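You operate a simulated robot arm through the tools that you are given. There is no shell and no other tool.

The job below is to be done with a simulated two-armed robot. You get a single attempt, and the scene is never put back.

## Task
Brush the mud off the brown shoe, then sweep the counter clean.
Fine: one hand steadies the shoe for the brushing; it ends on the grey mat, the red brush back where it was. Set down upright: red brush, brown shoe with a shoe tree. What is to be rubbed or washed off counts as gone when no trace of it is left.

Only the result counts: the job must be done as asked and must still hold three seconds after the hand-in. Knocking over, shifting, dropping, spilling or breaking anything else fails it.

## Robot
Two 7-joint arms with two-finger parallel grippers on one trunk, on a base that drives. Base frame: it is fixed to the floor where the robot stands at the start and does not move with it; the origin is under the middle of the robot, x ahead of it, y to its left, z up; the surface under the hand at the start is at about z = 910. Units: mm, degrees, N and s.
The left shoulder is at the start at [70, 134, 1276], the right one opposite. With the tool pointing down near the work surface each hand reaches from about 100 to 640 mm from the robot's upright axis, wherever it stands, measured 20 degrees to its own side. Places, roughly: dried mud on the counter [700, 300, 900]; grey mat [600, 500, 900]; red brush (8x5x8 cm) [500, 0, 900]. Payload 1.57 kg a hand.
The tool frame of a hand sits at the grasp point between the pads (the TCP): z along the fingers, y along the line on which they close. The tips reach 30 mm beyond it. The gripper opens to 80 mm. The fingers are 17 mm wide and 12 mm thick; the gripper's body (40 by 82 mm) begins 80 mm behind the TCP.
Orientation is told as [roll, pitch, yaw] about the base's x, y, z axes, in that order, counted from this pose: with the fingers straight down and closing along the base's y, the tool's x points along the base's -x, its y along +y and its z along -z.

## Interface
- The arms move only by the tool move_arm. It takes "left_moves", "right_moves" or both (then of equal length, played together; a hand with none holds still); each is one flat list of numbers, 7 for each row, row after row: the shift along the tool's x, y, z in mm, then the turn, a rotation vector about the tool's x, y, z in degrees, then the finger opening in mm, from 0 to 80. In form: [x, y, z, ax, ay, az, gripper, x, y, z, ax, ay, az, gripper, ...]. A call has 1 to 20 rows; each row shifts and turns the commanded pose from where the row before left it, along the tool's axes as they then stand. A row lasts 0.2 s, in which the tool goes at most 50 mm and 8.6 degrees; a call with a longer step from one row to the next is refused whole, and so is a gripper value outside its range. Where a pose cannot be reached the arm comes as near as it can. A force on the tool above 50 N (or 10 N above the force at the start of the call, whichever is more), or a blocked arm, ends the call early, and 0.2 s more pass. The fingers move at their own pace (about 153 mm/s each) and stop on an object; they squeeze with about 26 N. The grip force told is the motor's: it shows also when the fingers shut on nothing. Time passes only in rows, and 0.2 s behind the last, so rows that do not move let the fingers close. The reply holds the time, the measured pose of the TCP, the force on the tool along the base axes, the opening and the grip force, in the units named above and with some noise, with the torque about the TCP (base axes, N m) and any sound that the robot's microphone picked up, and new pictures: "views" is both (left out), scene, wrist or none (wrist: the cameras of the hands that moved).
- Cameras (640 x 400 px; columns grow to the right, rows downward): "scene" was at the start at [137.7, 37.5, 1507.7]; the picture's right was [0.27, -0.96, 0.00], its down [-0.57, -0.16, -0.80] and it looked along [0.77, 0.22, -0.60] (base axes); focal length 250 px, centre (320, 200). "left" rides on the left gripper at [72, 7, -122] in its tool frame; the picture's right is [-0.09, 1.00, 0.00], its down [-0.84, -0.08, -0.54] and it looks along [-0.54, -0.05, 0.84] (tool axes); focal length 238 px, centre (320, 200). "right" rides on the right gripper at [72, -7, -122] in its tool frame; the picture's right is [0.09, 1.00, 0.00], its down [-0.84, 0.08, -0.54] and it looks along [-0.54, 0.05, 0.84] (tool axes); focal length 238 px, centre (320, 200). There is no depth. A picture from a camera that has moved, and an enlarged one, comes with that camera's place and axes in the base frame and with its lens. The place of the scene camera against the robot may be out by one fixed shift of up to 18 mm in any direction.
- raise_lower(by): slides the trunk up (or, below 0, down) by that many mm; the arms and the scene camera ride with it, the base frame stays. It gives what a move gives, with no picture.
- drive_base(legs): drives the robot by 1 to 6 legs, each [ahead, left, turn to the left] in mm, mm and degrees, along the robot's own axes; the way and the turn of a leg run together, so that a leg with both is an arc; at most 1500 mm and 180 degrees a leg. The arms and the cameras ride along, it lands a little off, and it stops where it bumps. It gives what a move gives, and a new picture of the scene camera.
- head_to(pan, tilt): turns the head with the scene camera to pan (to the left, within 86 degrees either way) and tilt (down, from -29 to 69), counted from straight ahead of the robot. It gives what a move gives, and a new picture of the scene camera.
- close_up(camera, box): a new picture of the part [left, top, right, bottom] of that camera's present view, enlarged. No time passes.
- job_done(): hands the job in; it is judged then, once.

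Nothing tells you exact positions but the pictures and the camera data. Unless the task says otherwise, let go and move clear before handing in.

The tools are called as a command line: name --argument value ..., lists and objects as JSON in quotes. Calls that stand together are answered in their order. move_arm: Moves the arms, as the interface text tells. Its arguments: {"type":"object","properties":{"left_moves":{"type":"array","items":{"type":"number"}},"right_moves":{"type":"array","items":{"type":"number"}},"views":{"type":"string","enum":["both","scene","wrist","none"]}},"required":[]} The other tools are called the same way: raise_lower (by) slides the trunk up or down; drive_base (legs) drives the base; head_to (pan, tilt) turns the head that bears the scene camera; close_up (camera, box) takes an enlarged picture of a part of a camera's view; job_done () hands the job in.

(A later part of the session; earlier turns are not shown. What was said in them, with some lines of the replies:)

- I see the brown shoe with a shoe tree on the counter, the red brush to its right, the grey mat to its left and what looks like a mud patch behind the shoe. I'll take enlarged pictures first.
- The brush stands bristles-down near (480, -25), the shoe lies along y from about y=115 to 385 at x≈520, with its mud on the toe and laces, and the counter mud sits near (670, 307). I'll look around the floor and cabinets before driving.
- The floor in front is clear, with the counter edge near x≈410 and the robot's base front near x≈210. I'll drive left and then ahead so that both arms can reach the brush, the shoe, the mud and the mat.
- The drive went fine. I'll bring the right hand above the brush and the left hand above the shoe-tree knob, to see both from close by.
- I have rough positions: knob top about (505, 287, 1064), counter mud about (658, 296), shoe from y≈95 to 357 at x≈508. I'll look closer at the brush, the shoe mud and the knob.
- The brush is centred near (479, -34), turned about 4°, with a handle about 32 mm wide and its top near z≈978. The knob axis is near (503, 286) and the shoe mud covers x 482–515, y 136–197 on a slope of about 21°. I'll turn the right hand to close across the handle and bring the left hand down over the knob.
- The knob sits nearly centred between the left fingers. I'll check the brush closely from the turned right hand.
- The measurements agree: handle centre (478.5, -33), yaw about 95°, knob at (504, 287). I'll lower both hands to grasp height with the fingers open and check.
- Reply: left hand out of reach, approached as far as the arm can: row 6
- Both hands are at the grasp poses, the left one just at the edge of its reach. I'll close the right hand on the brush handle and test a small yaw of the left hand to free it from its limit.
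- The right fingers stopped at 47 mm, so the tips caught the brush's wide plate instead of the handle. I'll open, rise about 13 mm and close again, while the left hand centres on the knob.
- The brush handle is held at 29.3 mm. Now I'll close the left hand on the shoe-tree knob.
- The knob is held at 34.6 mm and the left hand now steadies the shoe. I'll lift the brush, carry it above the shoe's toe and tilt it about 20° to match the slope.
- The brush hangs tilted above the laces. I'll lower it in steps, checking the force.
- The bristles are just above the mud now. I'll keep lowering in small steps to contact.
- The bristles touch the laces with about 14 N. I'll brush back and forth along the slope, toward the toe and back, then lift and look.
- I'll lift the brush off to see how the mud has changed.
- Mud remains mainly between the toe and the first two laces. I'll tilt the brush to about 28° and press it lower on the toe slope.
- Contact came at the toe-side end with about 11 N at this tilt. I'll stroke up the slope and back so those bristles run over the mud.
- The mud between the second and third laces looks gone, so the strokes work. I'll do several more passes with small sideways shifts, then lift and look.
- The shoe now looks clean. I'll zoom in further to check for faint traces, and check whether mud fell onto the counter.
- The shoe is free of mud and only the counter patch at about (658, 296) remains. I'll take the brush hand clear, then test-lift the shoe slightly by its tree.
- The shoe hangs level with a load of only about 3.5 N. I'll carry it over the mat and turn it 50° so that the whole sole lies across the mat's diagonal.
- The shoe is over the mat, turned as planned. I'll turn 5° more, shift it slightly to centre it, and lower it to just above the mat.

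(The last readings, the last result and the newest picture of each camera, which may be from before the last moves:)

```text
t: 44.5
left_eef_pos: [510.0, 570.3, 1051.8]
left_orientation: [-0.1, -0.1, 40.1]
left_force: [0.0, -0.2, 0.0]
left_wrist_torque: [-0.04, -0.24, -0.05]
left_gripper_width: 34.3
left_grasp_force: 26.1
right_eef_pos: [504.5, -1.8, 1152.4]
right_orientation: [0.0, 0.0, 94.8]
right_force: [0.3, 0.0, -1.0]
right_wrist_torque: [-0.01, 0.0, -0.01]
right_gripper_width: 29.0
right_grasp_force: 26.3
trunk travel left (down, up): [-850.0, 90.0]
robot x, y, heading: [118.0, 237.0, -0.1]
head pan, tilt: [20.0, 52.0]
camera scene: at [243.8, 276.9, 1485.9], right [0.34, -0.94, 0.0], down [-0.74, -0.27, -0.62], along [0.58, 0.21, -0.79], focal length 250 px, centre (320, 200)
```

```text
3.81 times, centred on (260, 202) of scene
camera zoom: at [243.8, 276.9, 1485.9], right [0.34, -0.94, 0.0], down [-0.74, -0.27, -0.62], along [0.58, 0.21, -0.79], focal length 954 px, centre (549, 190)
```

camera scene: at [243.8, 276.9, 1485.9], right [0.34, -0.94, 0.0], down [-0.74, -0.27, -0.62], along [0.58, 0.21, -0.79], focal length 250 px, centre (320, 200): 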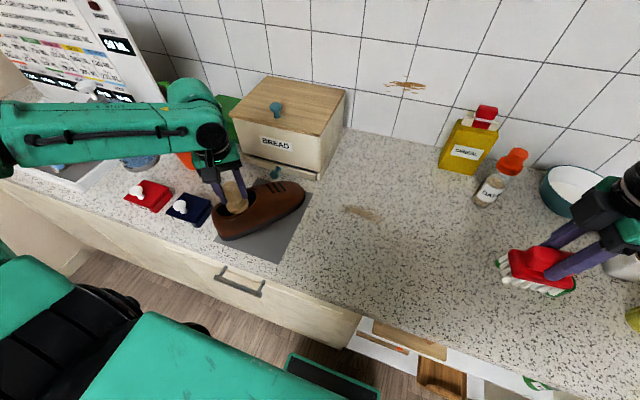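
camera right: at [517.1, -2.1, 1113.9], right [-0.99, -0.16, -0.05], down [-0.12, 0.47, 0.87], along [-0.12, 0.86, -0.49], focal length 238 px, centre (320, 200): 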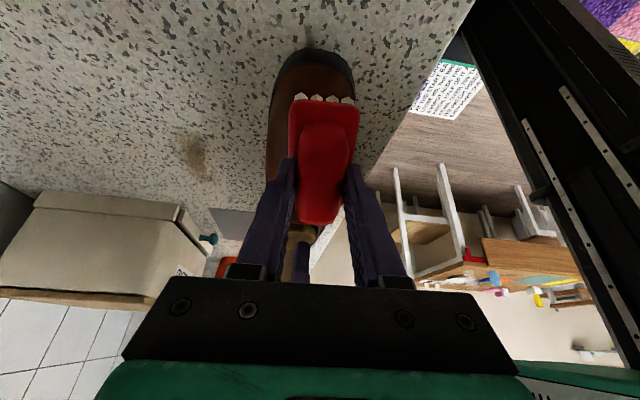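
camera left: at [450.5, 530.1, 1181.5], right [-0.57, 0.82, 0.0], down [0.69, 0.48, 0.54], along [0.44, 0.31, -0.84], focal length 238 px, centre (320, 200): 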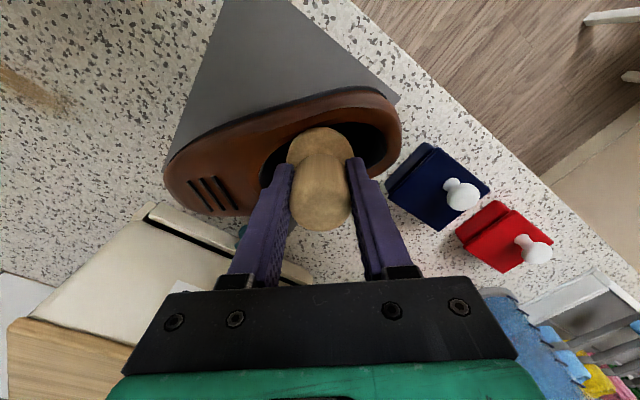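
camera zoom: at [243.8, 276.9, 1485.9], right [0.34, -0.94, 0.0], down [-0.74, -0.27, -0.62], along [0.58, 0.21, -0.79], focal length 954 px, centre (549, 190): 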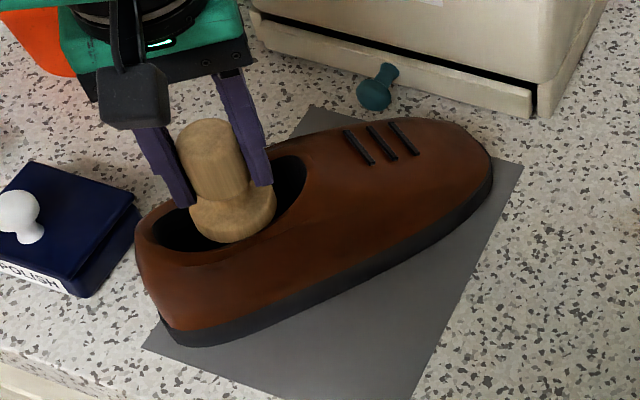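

The shoe's weight now rests on the mat. I'll open the left hand, rise clear and check.

move_arm --left_moves '[0, 0, 0, 0, 0, 0, 50, 0, 0, 0, 0, 0, 0, 80, 0, 0, 0, 0, 0, 0, 80, 0, 0, -25, 0, 0, 0, 80, 0, 0, -40, 0, 0, 0, 80, 0, 0, -45, 0, 0, 0, 80, 0, 0, -45, 0, 0, 0, 80]' --views "both"

close_up --camera "scene" --box '[190, 150, 330, 255]'

```text
t: 46.1
left_eef_pos: [509.6, 570.4, 1208.1]
left_orientation: [0.0, 0.0, 40.1]
left_force: [0.2, 0.7, -0.4]
left_wrist_torque: [0.01, 0.0, 0.0]
left_gripper_width: 80.0
left_grasp_force: 0.1
right_eef_pos: [505.5, -3.5, 1152.1]
right_orientation: [0.0, 0.0, 94.8]
right_force: [0.1, -1.1, -1.0]
right_wrist_torque: [0.03, 0.0, 0.05]
right_gripper_width: 29.1
right_grasp_force: 25.8
trunk travel left (down, up): [-850.0, 90.0]
robot x, y, heading: [117.9, 237.6, 0.2]
head pan, tilt: [20.0, 52.0]
camera scene: at [243.5, 275.8, 1485.8], right [0.34, -0.94, 0.0], down [-0.74, -0.27, -0.62], along [0.58, 0.21, -0.79], focal length 250 px, centre (320, 200)
camera left: at [449.8, 528.7, 1328.4], right [-0.57, 0.82, 0.0], down [0.69, 0.48, 0.54], along [0.45, 0.31, -0.84], focal length 238 px, centre (320, 200)
```

scene: 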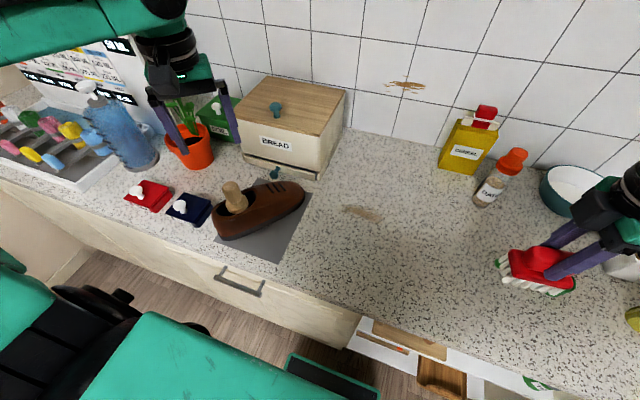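
left: 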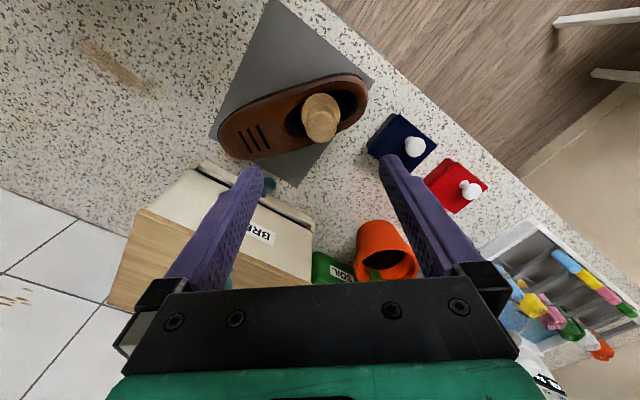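

```text
3.81 times, centred on (260, 202) of scene
camera zoom: at [243.5, 275.8, 1485.8], right [0.34, -0.94, 0.0], down [-0.74, -0.27, -0.62], along [0.58, 0.21, -0.79], focal length 954 px, centre (549, 190)
```

zoom: 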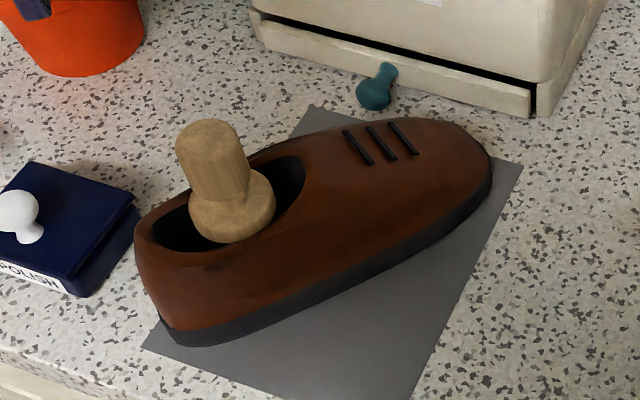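

The shoe stands clean and upright on the mat. I'll draw the left arm back and shift the base about 120 mm left, so that the right hand can reach all of the counter mud.

move_arm --left_moves '[25, 1.35, -20, 0, 0, 0, 80, 25, 1.35, -20, 0, 0, 0, 80, 25, 1.35, -20, 0, 0, 0, 80, 25, 1.35, -20, 0, 0, 0, 80]' --views "none"

drive_base --legs '[[0, 120, 0]]'

```text
t: 47.1
left_eef_pos: [429.1, 509.3, 1285.8]
left_orientation: [-0.1, -0.1, 40.1]
left_force: [0.2, -0.6, -1.0]
left_wrist_torque: [0.03, -0.01, -0.01]
left_gripper_width: 79.8
left_grasp_force: 0.0
right_eef_pos: [503.6, -2.7, 1151.3]
right_orientation: [0.0, 0.0, 94.8]
right_force: [0.1, -0.3, 0.0]
right_wrist_torque: [-0.03, -0.04, 0.01]
right_gripper_width: 29.3
right_grasp_force: 25.6
trunk travel left (down, up): [-850.0, 90.0]
robot x, y, heading: [120.5, 235.3, 0.1]
head pan, tilt: [20.0, 52.0]
```

```text
t: 48.4
left_eef_pos: [429.7, 628.2, 1284.6]
left_orientation: [0.1, -0.1, 40.1]
left_force: [-0.8, -1.1, 0.7]
left_wrist_torque: [-0.01, -0.04, 0.02]
left_gripper_width: 79.8
left_grasp_force: 0.1
right_eef_pos: [504.1, 116.1, 1151.5]
right_orientation: [0.0, -0.2, 94.8]
right_force: [0.4, -0.9, -1.9]
right_wrist_torque: [0.02, -0.02, -0.02]
right_gripper_width: 29.5
right_grasp_force: 25.6
trunk travel left (down, up): [-850.0, 90.0]
robot x, y, heading: [119.4, 355.2, -0.1]
head pan, tilt: [20.0, 52.0]
camera scene: at [243.9, 393.7, 1485.9], right [0.34, -0.94, 0.0], down [-0.74, -0.27, -0.62], along [0.58, 0.21, -0.79], focal length 250 px, centre (320, 200)
```

scene: 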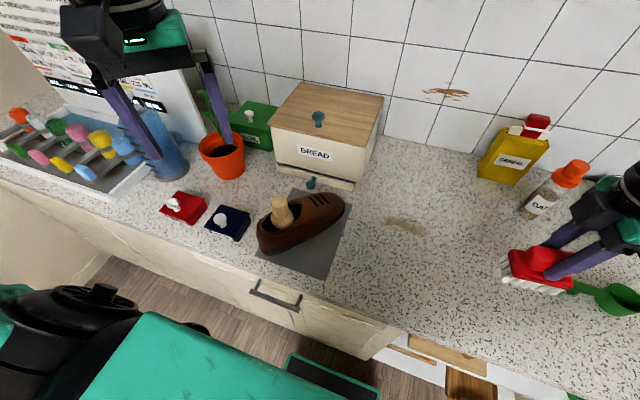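

The brush will go above the mud patch, which spans x 640–670 and y 235–351.

move_arm --right_moves '[-27.3, -27.55, 15.2, 0, 0, 0, 10, -27.3, -27.55, 15.2, 0, 0, 0, 10, -27.3, -27.55, 15.2, 0, 0, 0, 10, -27.3, -27.55, 15.2, 0, 0, 0, 10, -27.3, -27.55, 15.2, 0, 0, 0, 10, -27.3, -27.55, 15.2, 0, 0, 0, 10]' --views "both"

```text
t: 49.8
left_eef_pos: [430.4, 634.1, 1283.3]
left_orientation: [-0.1, 0.1, 40.1]
left_force: [-0.6, -0.1, 0.7]
left_wrist_torque: [-0.05, -0.03, -0.01]
left_gripper_width: 80.3
left_grasp_force: 0.1
right_eef_pos: [656.2, 298.2, 1059.3]
right_orientation: [0.0, 0.1, 94.8]
right_force: [-0.1, 0.8, -0.1]
right_wrist_torque: [0.0, 0.0, 0.04]
right_gripper_width: 29.2
right_grasp_force: 26.0
trunk travel left (down, up): [-850.0, 90.0]
robot x, y, heading: [120.7, 358.6, -0.1]
head pan, tilt: [20.0, 52.0]
camera scene: at [245.2, 400.5, 1485.6], right [0.34, -0.94, 0.0], down [-0.74, -0.27, -0.61], along [0.58, 0.21, -0.79], focal length 250 px, centre (320, 200)
camera right: at [670.2, 226.2, 1181.6], right [-0.98, -0.18, 0.0], down [-0.15, 0.83, 0.54], along [-0.1, 0.53, -0.84], focal length 238 px, centre (320, 200)
```

scene: 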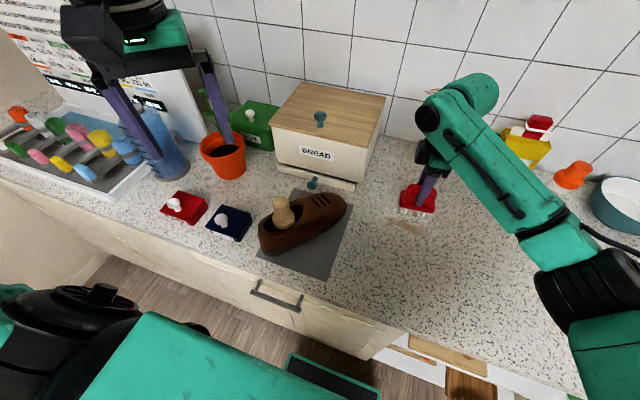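
right: 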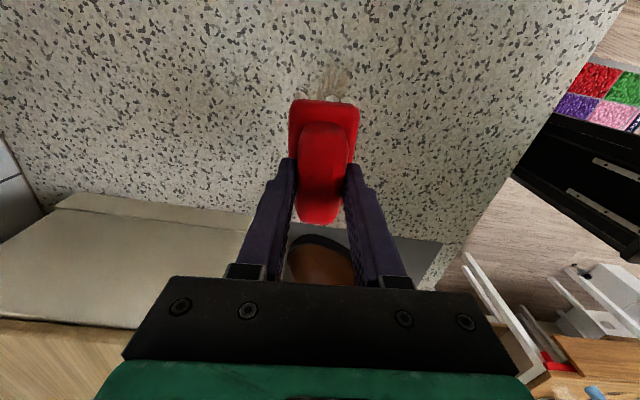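

The brush hovers over the patch. I'll lower it to the counter, feeling for contact.

move_arm --right_moves '[0, 1, 35, 0, 0, 0, 10, 0, 1, 34, 0, 0, 0, 10]' --views "none"

move_arm --right_moves '[0, 0, 2, 0, 0, 0, 10]' --views "none"

move_arm --right_moves '[0, 0, 1.5, 0, 0, 0, 10]' --views "none"

move_arm --right_moves '[0, 0, 1, 0, 0, 0, 10]' --views "none"

```text
t: 50.4
left_eef_pos: [430.1, 633.3, 1284.7]
left_orientation: [0.0, 0.0, 40.1]
left_force: [-0.8, 0.0, 0.9]
left_wrist_torque: [0.0, 0.03, 0.03]
left_gripper_width: 80.1
left_grasp_force: 0.0
right_eef_pos: [654.1, 296.4, 992.0]
right_orientation: [0.0, 0.0, 94.8]
right_force: [-0.8, 0.7, -1.0]
right_wrist_torque: [0.01, 0.0, 0.0]
right_gripper_width: 29.4
right_grasp_force: 26.0
trunk travel left (down, up): [-850.0, 90.0]
robot x, y, heading: [123.9, 361.0, -0.1]
head pan, tilt: [20.0, 52.0]
```

```text
t: 50.8
left_eef_pos: [428.8, 633.2, 1286.0]
left_orientation: [0.0, 0.0, 40.1]
left_force: [-0.4, 0.3, -0.2]
left_wrist_torque: [0.01, 0.02, -0.04]
left_gripper_width: 80.0
left_grasp_force: 0.1
right_eef_pos: [652.9, 294.6, 990.1]
right_orientation: [0.0, -0.1, 94.8]
right_force: [-0.2, 0.1, -1.0]
right_wrist_torque: [0.0, 0.02, 0.01]
right_gripper_width: 29.2
right_grasp_force: 25.6
trunk travel left (down, up): [-850.0, 90.0]
robot x, y, heading: [118.0, 356.9, -0.0]
head pan, tilt: [20.0, 52.0]
```

```text
t: 51.2
left_eef_pos: [429.3, 632.9, 1283.9]
left_orientation: [0.0, 0.0, 40.1]
left_force: [-0.3, -0.5, -0.3]
left_wrist_torque: [0.0, -0.01, 0.02]
left_gripper_width: 80.1
left_grasp_force: 0.0
right_eef_pos: [653.3, 295.5, 988.2]
right_orientation: [0.0, 0.1, 94.8]
right_force: [0.1, 0.1, -1.3]
right_wrist_torque: [-0.04, -0.01, -0.02]
right_gripper_width: 29.2
right_grasp_force: 25.8
trunk travel left (down, up): [-850.0, 90.0]
robot x, y, heading: [117.1, 355.3, 0.2]
head pan, tilt: [20.0, 52.0]
```

```text
t: 51.6
left_eef_pos: [429.9, 632.9, 1283.8]
left_orientation: [0.0, 0.0, 40.1]
left_force: [0.4, -0.2, 0.0]
left_wrist_torque: [-0.01, 0.02, -0.01]
left_gripper_width: 79.7
left_grasp_force: 0.1
right_eef_pos: [651.6, 295.5, 986.1]
right_orientation: [0.0, 0.0, 94.7]
right_force: [-0.1, -1.1, 0.9]
right_wrist_torque: [0.04, 0.02, 0.01]
right_gripper_width: 29.2
right_grasp_force: 26.6
trunk travel left (down, up): [-850.0, 90.0]
robot x, y, heading: [117.8, 358.3, 0.1]
head pan, tilt: [20.0, 52.0]
```

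move_arm --right_moves '[0, 0, 1, 0, 0, 0, 10]' --views "none"

move_arm --right_moves '[10, 0, 0, 0, 0, 0, 10, 10, 0, 0, 0, 0, 0, 10, 10, 0, 0, 0, 0, 0, 10, 10, 0, 0, 0, 0, 0, 10, 10, 0, 0, 0, 0, 0, 10, -10, 0, 0, 0, 0, 0, 10, -10, 0, 0, 0, 0, 0, 10, -10, 0, 0, 0, 0, 0, 10, -10, 0, 0, 0, 0, 0, 10, -10, 0, 0, 0, 0, 0, 10]' --views "both"

```text
t: 52.0
left_eef_pos: [429.4, 631.4, 1284.6]
left_orientation: [0.0, -0.1, 40.1]
left_force: [-0.8, -0.5, 0.4]
left_wrist_torque: [0.02, -0.02, -0.01]
left_gripper_width: 79.9
left_grasp_force: 0.0
right_eef_pos: [652.7, 295.0, 986.6]
right_orientation: [-0.1, 0.0, 94.8]
right_force: [1.4, -2.8, 8.1]
right_wrist_torque: [0.13, 0.07, -0.01]
right_gripper_width: 29.3
right_grasp_force: 26.2
trunk travel left (down, up): [-850.0, 90.0]
robot x, y, heading: [121.8, 360.4, 0.2]
head pan, tilt: [20.0, 52.0]
```

```text
t: 54.2
left_eef_pos: [427.2, 632.4, 1285.5]
left_orientation: [-0.1, -0.2, 40.1]
left_force: [0.1, 0.8, -0.1]
left_wrist_torque: [-0.02, -0.01, -0.01]
left_gripper_width: 80.1
left_grasp_force: 0.1
right_eef_pos: [651.5, 295.6, 986.4]
right_orientation: [-0.1, -0.1, 94.8]
right_force: [0.0, -6.0, 12.7]
right_wrist_torque: [0.08, 0.13, 0.11]
right_gripper_width: 29.4
right_grasp_force: 25.9
trunk travel left (down, up): [-850.0, 90.0]
robot x, y, heading: [117.3, 357.5, 0.2]
head pan, tilt: [20.0, 52.0]
camera scene: at [241.0, 397.0, 1486.1], right [0.34, -0.94, 0.0], down [-0.74, -0.27, -0.62], along [0.58, 0.21, -0.79], focal length 250 px, centre (320, 200)
camera right: at [664.4, 224.6, 1109.1], right [-0.98, -0.17, 0.0], down [-0.15, 0.83, 0.54], along [-0.09, 0.53, -0.84], focal length 238 px, centre (320, 200)
```

scene: 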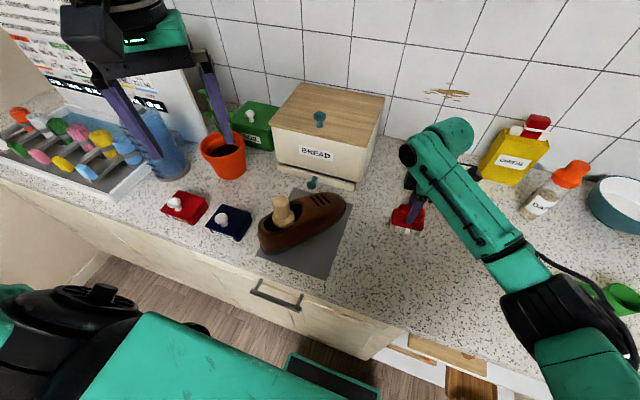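
right: 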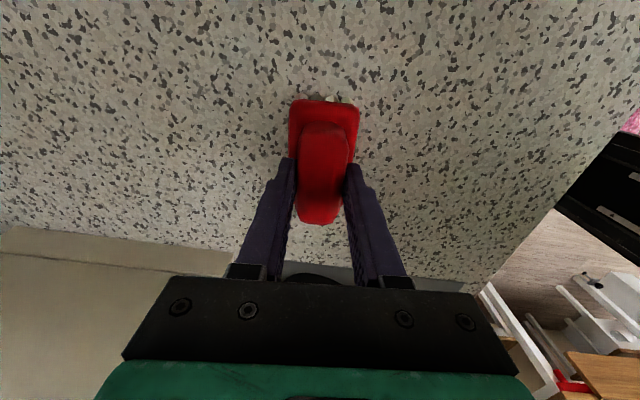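

The right half of the patch is already gone. I'll sweep the left half and then do overlapping passes on both sides.

move_arm --right_moves '[-10, 0, 0, 0, 0, 0, 10, -10, 0, 0, 0, 0, 0, 10, -10, 0, 0, 0, 0, 0, 10, -10, 0, 0, 0, 0, 0, 10, -10, 0, 0, 0, 0, 0, 10, 10, -3, 0, 0, 0, 0, 10, 10, -3, 0, 0, 0, 0, 10, 10, -3, 0, 0, 0, 0, 10, 10, -3, 0, 0, 0, 0, 10, 10, 0, 0, 0, 0, 0, 10, 10, 0, 0, 0, 0, 0, 10, 10, 0, 0, 0, 0, 0, 10, 10, 0, 0, 0, 0, 0, 10, 10, 0, 0, 0, 0, 0, 10]' --views "none"

move_arm --right_moves '[-10, 4, 0, 0, 0, 0, 10, -10, 4, 0, 0, 0, 0, 10, -10, 4, 0, 0, 0, 0, 10, -10, 4, 0, 0, 0, 0, 10, -10, 4, 0, 0, 0, 0, 10, -10, 2, 0, 0, 0, 0, 10, -10, 0, 0, 0, 0, 0, 10, -10, 0, 0, 0, 0, 0, 10, -10, 0, 0, 0, 0, 0, 10, 10, -2, 0, 0, 0, 0, 10, 10, -4, 0, 0, 0, 0, 10, 10, -4, 0, 0, 0, 0, 10, 10, 0, 0, 0, 0, 0, 10, 10, 0, 0, 0, 0, 0, 10]' --views "both"

```text
t: 57.2
left_eef_pos: [426.7, 632.8, 1284.2]
left_orientation: [-0.1, -0.2, 40.1]
left_force: [-0.5, -0.4, 0.2]
left_wrist_torque: [-0.02, 0.04, 0.04]
left_gripper_width: 79.9
left_grasp_force: 0.1
right_eef_pos: [668.4, 256.6, 987.4]
right_orientation: [-0.1, 0.1, 94.8]
right_force: [-0.2, 4.2, 8.0]
right_wrist_torque: [0.31, 0.04, -0.02]
right_gripper_width: 29.4
right_grasp_force: 26.4
trunk travel left (down, up): [-850.0, 90.0]
robot x, y, heading: [118.3, 359.8, 0.1]
head pan, tilt: [20.0, 52.0]
```

```text
t: 60.2
left_eef_pos: [428.1, 633.0, 1284.3]
left_orientation: [-0.1, -0.1, 40.1]
left_force: [-0.8, -0.7, 1.1]
left_wrist_torque: [0.01, -0.01, 0.02]
left_gripper_width: 80.0
left_grasp_force: 0.0
right_eef_pos: [652.8, 295.3, 986.7]
right_orientation: [-0.1, 0.0, 94.9]
right_force: [-0.2, 2.9, 5.9]
right_wrist_torque: [0.37, 0.07, -0.01]
right_gripper_width: 29.4
right_grasp_force: 26.3
trunk travel left (down, up): [-850.0, 90.0]
robot x, y, heading: [119.5, 356.5, 0.0]
head pan, tilt: [20.0, 52.0]
camera scene: at [242.6, 397.9, 1485.9], right [0.34, -0.94, 0.0], down [-0.74, -0.27, -0.62], along [0.58, 0.21, -0.79], focal length 250 px, centre (320, 200)
camera right: at [665.7, 224.6, 1108.7], right [-0.98, -0.18, 0.0], down [-0.15, 0.83, 0.54], along [-0.09, 0.53, -0.84], focal length 238 px, centre (320, 200)
```

scene: 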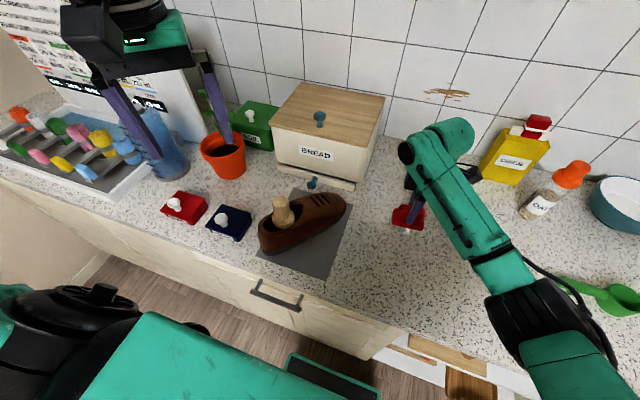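
right: 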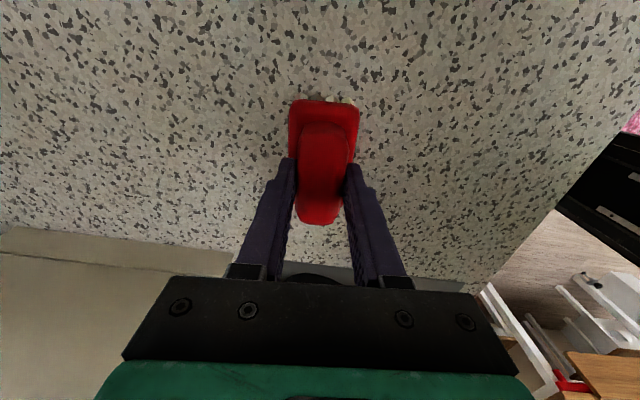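

I'll lift the brush and carry it toward its home, leaving the patch open to view.

move_arm --right_moves '[0, 0, -40, 0, 0, 0, 10, 0, 0, -40, 0, 0, 0, 10, 0, 0, -40, 0, 0, 0, 10, 0, 0, -40, 0, 0, 0, 10, 34.6, 22.4, 0, 0, 0, 0, 10, 34.6, 22.4, 0, 0, 0, 0, 10, 34.6, 22.4, 0, 0, 0, 0, 10, 34.6, 22.4, 0, 0, 0, 0, 10, 34.6, 22.4, 0, 0, 0, 0, 10, 34.6, 22.4, 0, 0, 0, 0, 10, 34.6, 22.4, 0, 0, 0, 0, 10, 34.6, 22.4, 0, 0, 0, 0, 10]' --views "both"

close_up --camera "scene" --box '[330, 170, 490, 270]'

close_up --camera "scene" --box '[360, 240, 640, 400]'

```text
t: 62.8
left_eef_pos: [427.5, 631.7, 1285.4]
left_orientation: [0.0, -0.1, 40.2]
left_force: [0.5, 0.3, 0.6]
left_wrist_torque: [-0.01, -0.02, 0.03]
left_gripper_width: 80.0
left_grasp_force: 0.0
right_eef_pos: [500.3, 4.4, 1148.1]
right_orientation: [-0.1, 0.0, 94.8]
right_force: [-0.4, 0.6, -1.6]
right_wrist_torque: [0.04, -0.05, 0.03]
right_gripper_width: 29.3
right_grasp_force: 26.1
trunk travel left (down, up): [-850.0, 90.0]
robot x, y, heading: [116.5, 365.1, 0.2]
head pan, tilt: [20.0, 52.0]
camera scene: at [241.9, 396.2, 1486.0], right [0.34, -0.94, 0.0], down [-0.74, -0.27, -0.62], along [0.58, 0.21, -0.79], focal length 250 px, centre (320, 200)
camera right: at [513.0, -67.2, 1269.8], right [-0.98, -0.18, 0.0], down [-0.15, 0.83, 0.54], along [-0.09, 0.53, -0.84], focal length 238 px, centre (320, 200)
```

scene: 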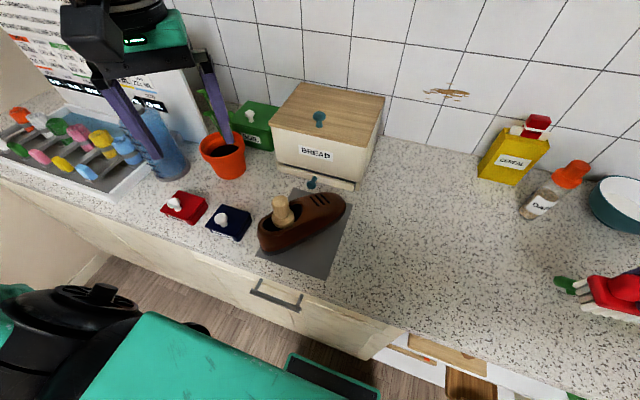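
right: 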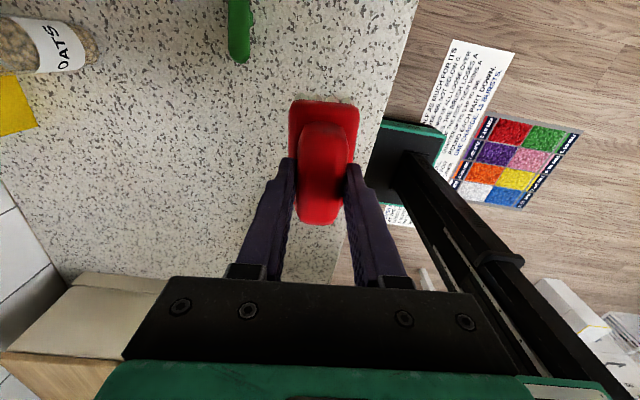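

```text
4.00 times, centred on (410, 220) of scene
camera zoom: at [241.9, 396.2, 1486.0], right [0.34, -0.94, 0.0], down [-0.74, -0.27, -0.62], along [0.58, 0.21, -0.79], focal length 1002 px, centre (-40, 120)
```

zoom: 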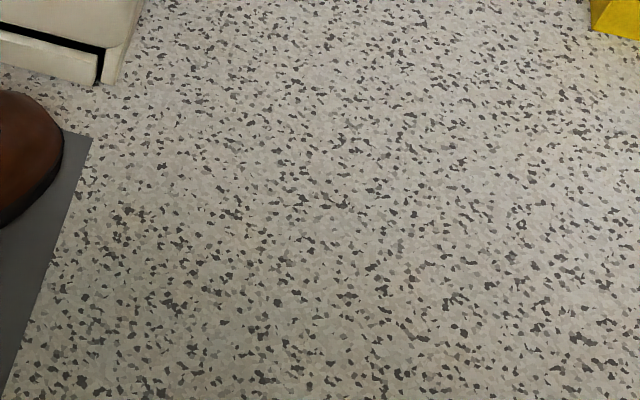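

```text
2.29 times, centred on (500, 320) of scene
camera zoom: at [241.9, 396.2, 1486.0], right [0.34, -0.94, 0.0], down [-0.74, -0.27, -0.62], along [0.58, 0.21, -0.79], focal length 572 px, centre (-91, -74)
```

zoom: 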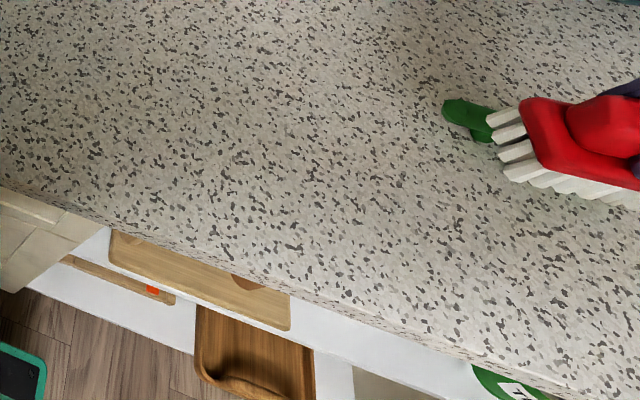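

The counter patch is completely gone. I'll bring the brush over its home at about (478, -31.5) and check the position before lowering.

move_arm --right_moves '[17, 12.6, 0, 0, 0, 0, 10, 17, 12.6, 0, 0, 0, 0, 10, 0, 0, 20, 0, 0, 0, 10, 0, 0, 40, 0, 0, 0, 10, 0, 0, 40, 0, 0, 0, 10, 0, 0, 30, 0, 0, 0, 10]' --views "both"

move_arm --right_moves '[0, 0, 0, 0, 0, 0, 10]' --views "none"

move_arm --right_moves '[0, 0, 0, 0, 0, 0, 10]' --views "none"

```text
t: 64.2
left_eef_pos: [430.6, 631.3, 1284.0]
left_orientation: [0.0, 0.0, 40.1]
left_force: [-0.2, 0.0, 0.4]
left_wrist_torque: [-0.04, 0.02, -0.01]
left_gripper_width: 79.9
left_grasp_force: 0.0
right_eef_pos: [475.9, -32.3, 1014.7]
right_orientation: [0.0, 0.1, 94.8]
right_force: [0.8, 0.1, -0.4]
right_wrist_torque: [-0.02, -0.01, -0.02]
right_gripper_width: 29.4
right_grasp_force: 26.1
trunk travel left (down, up): [-850.0, 90.0]
robot x, y, heading: [118.6, 357.4, 0.1]
head pan, tilt: [20.0, 52.0]
camera scene: at [244.6, 397.2, 1485.8], right [0.34, -0.94, 0.0], down [-0.74, -0.27, -0.62], along [0.58, 0.21, -0.79], focal length 250 px, centre (320, 200)
camera right: at [489.1, -103.4, 1137.7], right [-0.98, -0.18, 0.0], down [-0.15, 0.83, 0.54], along [-0.1, 0.53, -0.84], focal length 238 px, centre (320, 200)
```

scene: 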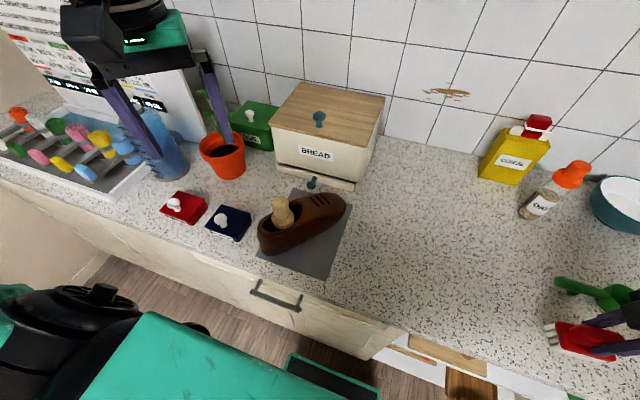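
right: 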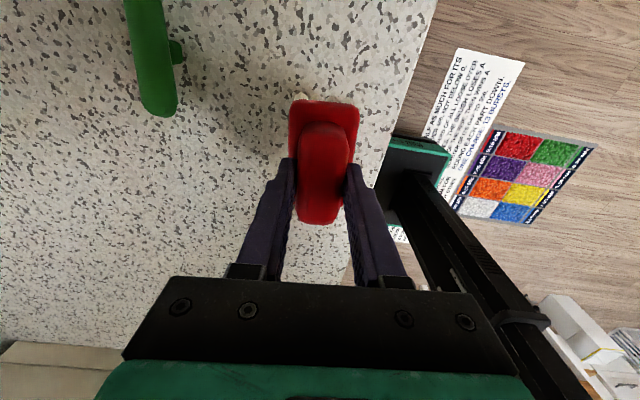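

```text
t: 64.6
left_eef_pos: [430.1, 633.3, 1284.7]
left_orientation: [0.0, 0.0, 40.1]
left_force: [-0.3, 0.5, 0.5]
left_wrist_torque: [0.02, -0.02, -0.03]
left_gripper_width: 79.9
left_grasp_force: 0.1
right_eef_pos: [475.7, -32.6, 1016.2]
right_orientation: [0.0, -0.1, 94.7]
right_force: [-0.2, 0.4, -1.5]
right_wrist_torque: [0.01, 0.0, 0.01]
right_gripper_width: 29.2
right_grasp_force: 26.1
trunk travel left (down, up): [-850.0, 90.0]
robot x, y, heading: [119.1, 354.7, 0.2]
head pan, tilt: [20.0, 52.0]
```

```text
t: 65.0
left_eef_pos: [430.5, 631.2, 1283.4]
left_orientation: [0.0, 0.0, 40.0]
left_force: [0.2, 0.2, 0.2]
left_wrist_torque: [0.02, 0.0, 0.01]
left_gripper_width: 79.9
left_grasp_force: 0.0
right_eef_pos: [475.7, -31.8, 1016.2]
right_orientation: [0.0, -0.1, 94.7]
right_force: [0.2, 0.7, -1.5]
right_wrist_torque: [0.03, 0.02, 0.03]
right_gripper_width: 29.2
right_grasp_force: 25.8
trunk travel left (down, up): [-850.0, 90.0]
robot x, y, heading: [120.4, 356.2, 0.2]
head pan, tilt: [20.0, 52.0]
```

move_arm --right_moves '[-0.4, -1.2, 12, 0, 0, 0, 10, -0.3, -1.1, 12, 0, 0, 0, 10]' --views "none"

move_arm --right_moves '[0, 0, 2, 0, 0, 0, 10]' --views "wrist"

```text
t: 65.6
left_eef_pos: [428.9, 631.5, 1284.3]
left_orientation: [-0.1, 0.0, 40.2]
left_force: [0.6, -0.5, -0.7]
left_wrist_torque: [-0.01, 0.01, 0.0]
left_gripper_width: 80.0
left_grasp_force: 0.1
right_eef_pos: [478.6, -30.7, 992.1]
right_orientation: [0.0, 0.0, 94.7]
right_force: [-1.2, 0.0, -1.6]
right_wrist_torque: [0.0, 0.0, -0.01]
right_gripper_width: 29.1
right_grasp_force: 25.4
trunk travel left (down, up): [-850.0, 90.0]
robot x, y, heading: [121.0, 356.0, 0.0]
head pan, tilt: [20.0, 52.0]
```

```text
t: 66.0
left_eef_pos: [429.7, 633.6, 1285.2]
left_orientation: [0.0, 0.0, 40.1]
left_force: [-0.8, 0.7, -0.5]
left_wrist_torque: [-0.02, 0.02, -0.02]
left_gripper_width: 80.2
left_grasp_force: 0.1
right_eef_pos: [478.3, -29.5, 991.0]
right_orientation: [-0.1, 0.0, 94.8]
right_force: [-0.4, -0.5, -0.5]
right_wrist_torque: [0.01, -0.04, 0.05]
right_gripper_width: 29.4
right_grasp_force: 26.1
trunk travel left (down, up): [-850.0, 90.0]
robot x, y, heading: [116.6, 354.7, -0.0]
head pan, tilt: [20.0, 52.0]
camera right: at [491.1, -101.7, 1112.4], right [-0.98, -0.17, 0.0], down [-0.15, 0.83, 0.54], along [-0.09, 0.53, -0.84], focal length 238 px, centre (320, 200)
```

right: 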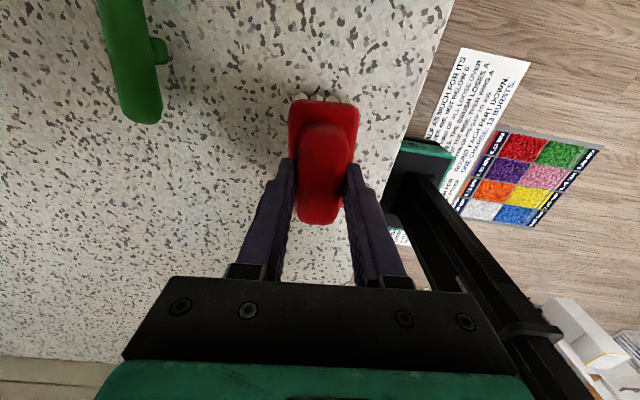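

move_arm --right_moves '[0, 0, 1.5, 0, 0, 0, 10]' --views "none"

move_arm --right_moves '[0, 0, 1, 0, 0, 0, 10]' --views "none"

move_arm --right_moves '[0, 0, 0.7, 0, 0, 0, 10]' --views "none"

```text
t: 66.4
left_eef_pos: [427.8, 632.9, 1285.2]
left_orientation: [0.0, 0.0, 40.1]
left_force: [-0.3, -0.3, 0.1]
left_wrist_torque: [-0.01, -0.01, 0.01]
left_gripper_width: 80.1
left_grasp_force: 0.0
right_eef_pos: [478.4, -30.7, 988.4]
right_orientation: [0.0, 0.0, 94.8]
right_force: [0.5, 0.3, -1.3]
right_wrist_torque: [-0.01, -0.01, 0.03]
right_gripper_width: 29.2
right_grasp_force: 26.0
trunk travel left (down, up): [-850.0, 90.0]
robot x, y, heading: [123.5, 359.4, -0.0]
head pan, tilt: [20.0, 52.0]
```

```text
t: 66.8
left_eef_pos: [428.3, 632.7, 1285.5]
left_orientation: [0.0, 0.0, 40.1]
left_force: [0.0, -0.7, 0.1]
left_wrist_torque: [-0.03, 0.01, 0.02]
left_gripper_width: 80.0
left_grasp_force: 0.0
right_eef_pos: [478.4, -30.5, 987.7]
right_orientation: [0.0, 0.0, 94.9]
right_force: [-0.7, 0.0, -1.0]
right_wrist_torque: [-0.02, -0.01, 0.0]
right_gripper_width: 29.3
right_grasp_force: 25.6
trunk travel left (down, up): [-850.0, 90.0]
robot x, y, heading: [119.1, 357.2, 0.1]
head pan, tilt: [20.0, 52.0]
```

```text
t: 67.2
left_eef_pos: [428.4, 632.1, 1285.7]
left_orientation: [-0.1, 0.0, 40.1]
left_force: [0.2, -0.2, -0.4]
left_wrist_torque: [0.03, 0.0, -0.02]
left_gripper_width: 80.0
left_grasp_force: 0.1
right_eef_pos: [477.8, -31.0, 986.9]
right_orientation: [-0.1, 0.0, 94.8]
right_force: [-0.3, 0.3, -0.8]
right_wrist_torque: [-0.02, -0.02, -0.02]
right_gripper_width: 29.3
right_grasp_force: 25.9
trunk travel left (down, up): [-850.0, 90.0]
robot x, y, heading: [117.8, 354.8, 0.2]
head pan, tilt: [20.0, 52.0]
```

move_arm --right_moves '[0, 0, 0.7, 0, 0, 0, 10]' --views "none"

move_arm --right_moves '[0, 0, 0.5, 0, 0, 0, 10]' --views "none"

```text
t: 67.6
left_eef_pos: [429.1, 633.2, 1284.9]
left_orientation: [0.0, 0.0, 40.1]
left_force: [-0.4, -0.4, -0.9]
left_wrist_torque: [0.0, -0.03, 0.01]
left_gripper_width: 79.9
left_grasp_force: 0.0
right_eef_pos: [477.7, -30.0, 987.1]
right_orientation: [-0.1, 0.1, 94.8]
right_force: [0.0, -0.1, 4.9]
right_wrist_torque: [-0.17, 0.09, 0.0]
right_gripper_width: 29.2
right_grasp_force: 25.8
trunk travel left (down, up): [-850.0, 90.0]
robot x, y, heading: [121.1, 358.2, 0.2]
head pan, tilt: [20.0, 52.0]
```

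```text
t: 68.0
left_eef_pos: [428.7, 633.0, 1285.0]
left_orientation: [-0.1, 0.0, 40.1]
left_force: [1.0, 0.3, 0.0]
left_wrist_torque: [-0.03, 0.01, 0.01]
left_gripper_width: 80.0
left_grasp_force: 0.1
right_eef_pos: [478.5, -30.0, 986.7]
right_orientation: [-0.3, 0.3, 94.8]
right_force: [-0.4, -1.3, 12.2]
right_wrist_torque: [0.08, 0.24, 0.06]
right_gripper_width: 29.2
right_grasp_force: 25.9
trunk travel left (down, up): [-850.0, 90.0]
robot x, y, heading: [119.1, 358.3, 0.2]
head pan, tilt: [20.0, 52.0]
```

The brush is on the counter at its home. I'll release it and rise straight up.

move_arm --right_moves '[0, 0, -0.8, 0, 0, 0, 10, 0, 0, 0, 0, 0, 0, 45, 0, 0, 0, 0, 0, 0, 75, 0, 0, 0, 0, 0, 0, 75, 0, 0, -20, 0, 0, 0, 75, 0, 0, -40, 0, 0, 0, 75, 0, 0, -45, 0, 0, 0, 75, 0, 0, -45, 0, 0, 0, 75]' --views "both"

close_up --camera "right" --box '[256, 60, 400, 150]'

```text
t: 69.8
left_eef_pos: [430.2, 632.6, 1284.3]
left_orientation: [0.0, -0.1, 40.1]
left_force: [0.1, 0.2, -0.3]
left_wrist_torque: [0.03, 0.01, 0.03]
left_gripper_width: 80.2
left_grasp_force: 0.0
right_eef_pos: [477.6, -27.3, 1139.0]
right_orientation: [0.0, 0.0, 94.9]
right_force: [-0.1, 0.1, -0.6]
right_wrist_torque: [-0.02, 0.01, 0.01]
right_gripper_width: 75.1
right_grasp_force: 0.1
trunk travel left (down, up): [-850.0, 90.0]
robot x, y, heading: [118.6, 359.2, 0.1]
head pan, tilt: [20.0, 52.0]
camera scene: at [243.5, 398.0, 1485.8], right [0.34, -0.94, 0.0], down [-0.74, -0.27, -0.62], along [0.58, 0.21, -0.79], focal length 250 px, centre (320, 200)
camera right: at [491.5, -99.0, 1260.5], right [-0.98, -0.18, 0.0], down [-0.15, 0.83, 0.54], along [-0.1, 0.53, -0.84], focal length 238 px, centre (320, 200)
```

scene: 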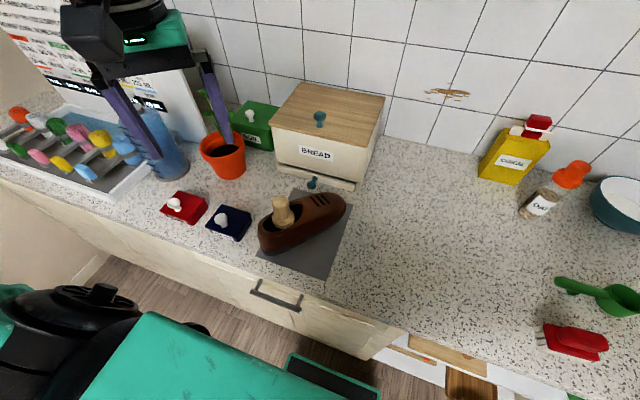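
right: 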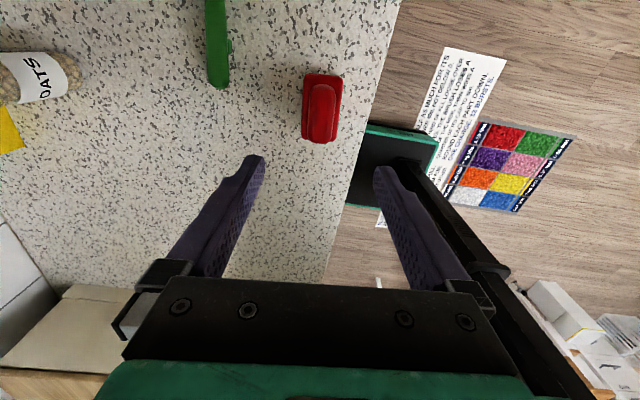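

```text
4.44 times, centred on (328, 105) of right
camera zoom: at [491.5, -99.0, 1260.5], right [-0.98, -0.18, 0.0], down [-0.15, 0.83, 0.54], along [-0.1, 0.53, -0.84], focal length 1059 px, centre (284, 622)
```

zoom: 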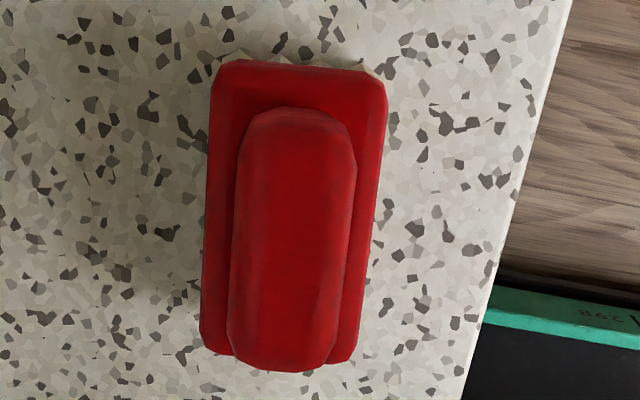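

The brush stands back at its place within about 2 mm. I'll do one last check of the shoe and the swept area.

close_up --camera "scene" --box '[240, 170, 368, 280]'

close_up --camera "scene" --box '[370, 200, 450, 250]'

close_up --camera "left" --box '[0, 0, 400, 200]'

head_to --pan 0 --tilt 45

```text
3.64 times, centred on (304, 225) of scene
camera zoom: at [243.5, 398.0, 1485.8], right [0.34, -0.94, 0.0], down [-0.74, -0.27, -0.62], along [0.58, 0.21, -0.79], focal length 911 px, centre (378, 109)
```

zoom: 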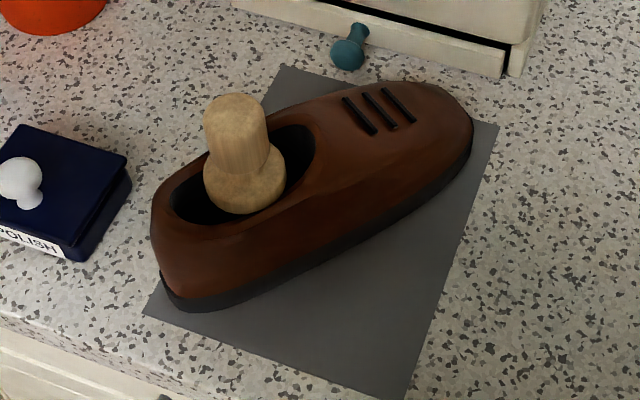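

```text
8.00 times, centred on (410, 225) of scene
camera zoom: at [243.5, 398.0, 1485.8], right [0.34, -0.94, 0.0], down [-0.74, -0.27, -0.62], along [0.58, 0.21, -0.79], focal length 2004 px, centre (-400, 0)
```

zoom: 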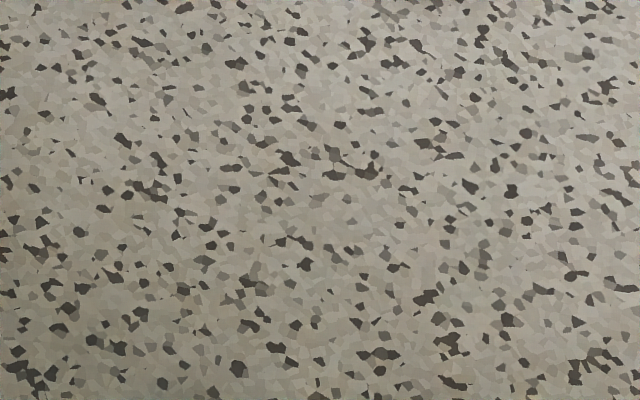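

```text
1.60 times, centred on (200, 100) of left
camera zoom: at [369.8, 591.6, 1405.4], right [-0.57, 0.82, 0.0], down [0.69, 0.48, 0.54], along [0.45, 0.31, -0.84], focal length 381 px, centre (512, 360)
```

zoom: 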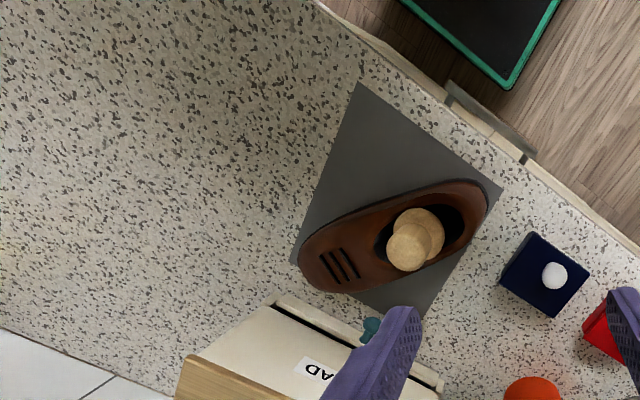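

```text
t: 70.6
left_eef_pos: [429.9, 632.7, 1284.9]
left_orientation: [0.0, 0.0, 40.0]
left_force: [0.0, 0.0, 0.3]
left_wrist_torque: [0.01, -0.02, 0.01]
left_gripper_width: 79.9
left_grasp_force: 0.0
right_eef_pos: [477.8, -27.9, 1137.5]
right_orientation: [0.0, 0.1, 94.8]
right_force: [0.5, 0.4, -0.2]
right_wrist_torque: [-0.03, 0.0, 0.0]
right_gripper_width: 75.0
right_grasp_force: 0.2
trunk travel left (down, up): [-850.0, 90.0]
robot x, y, heading: [116.5, 359.7, 0.1]
head pan, tilt: [0.0, 45.0]
camera scene: at [254.5, 372.0, 1495.3], right [0.0, -1.0, 0.0], down [-0.71, 0.0, -0.71], along [0.71, 0.0, -0.71], focal length 250 px, centre (320, 200)
```

scene: 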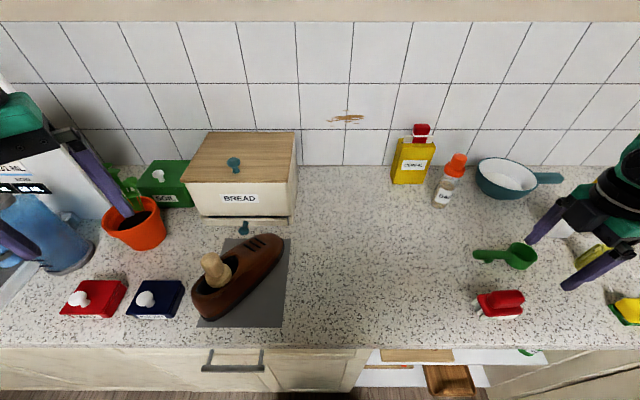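

The shoe is clean and stands upright on the mat with its tree, the counter patch shows no trace, the red brush is back in place and both hands are clear. I'm handing in the job.

job_done

```text
The job is handed in.
```

The job is handed in. The mud is off the brown shoe and the counter patch is swept away. Close-up pictures showed no trace of either.

- **Shoe:** the left hand held it by the shoe tree for the brushing. It now stands upright on the grey mat, turned about 55° so the sole fits the mat's diagonal. I judged the fit from pictures, and the heel and toe are close to the corners.
- **Red brush:** it is back upright in its place, within about 2 mm of where it was by camera measurement.
- **Everything else:** nothing else looked moved in the last pictures, and both hands are open and clear. I left the brown mark on the wall tiles alone, since the job was only the counter.
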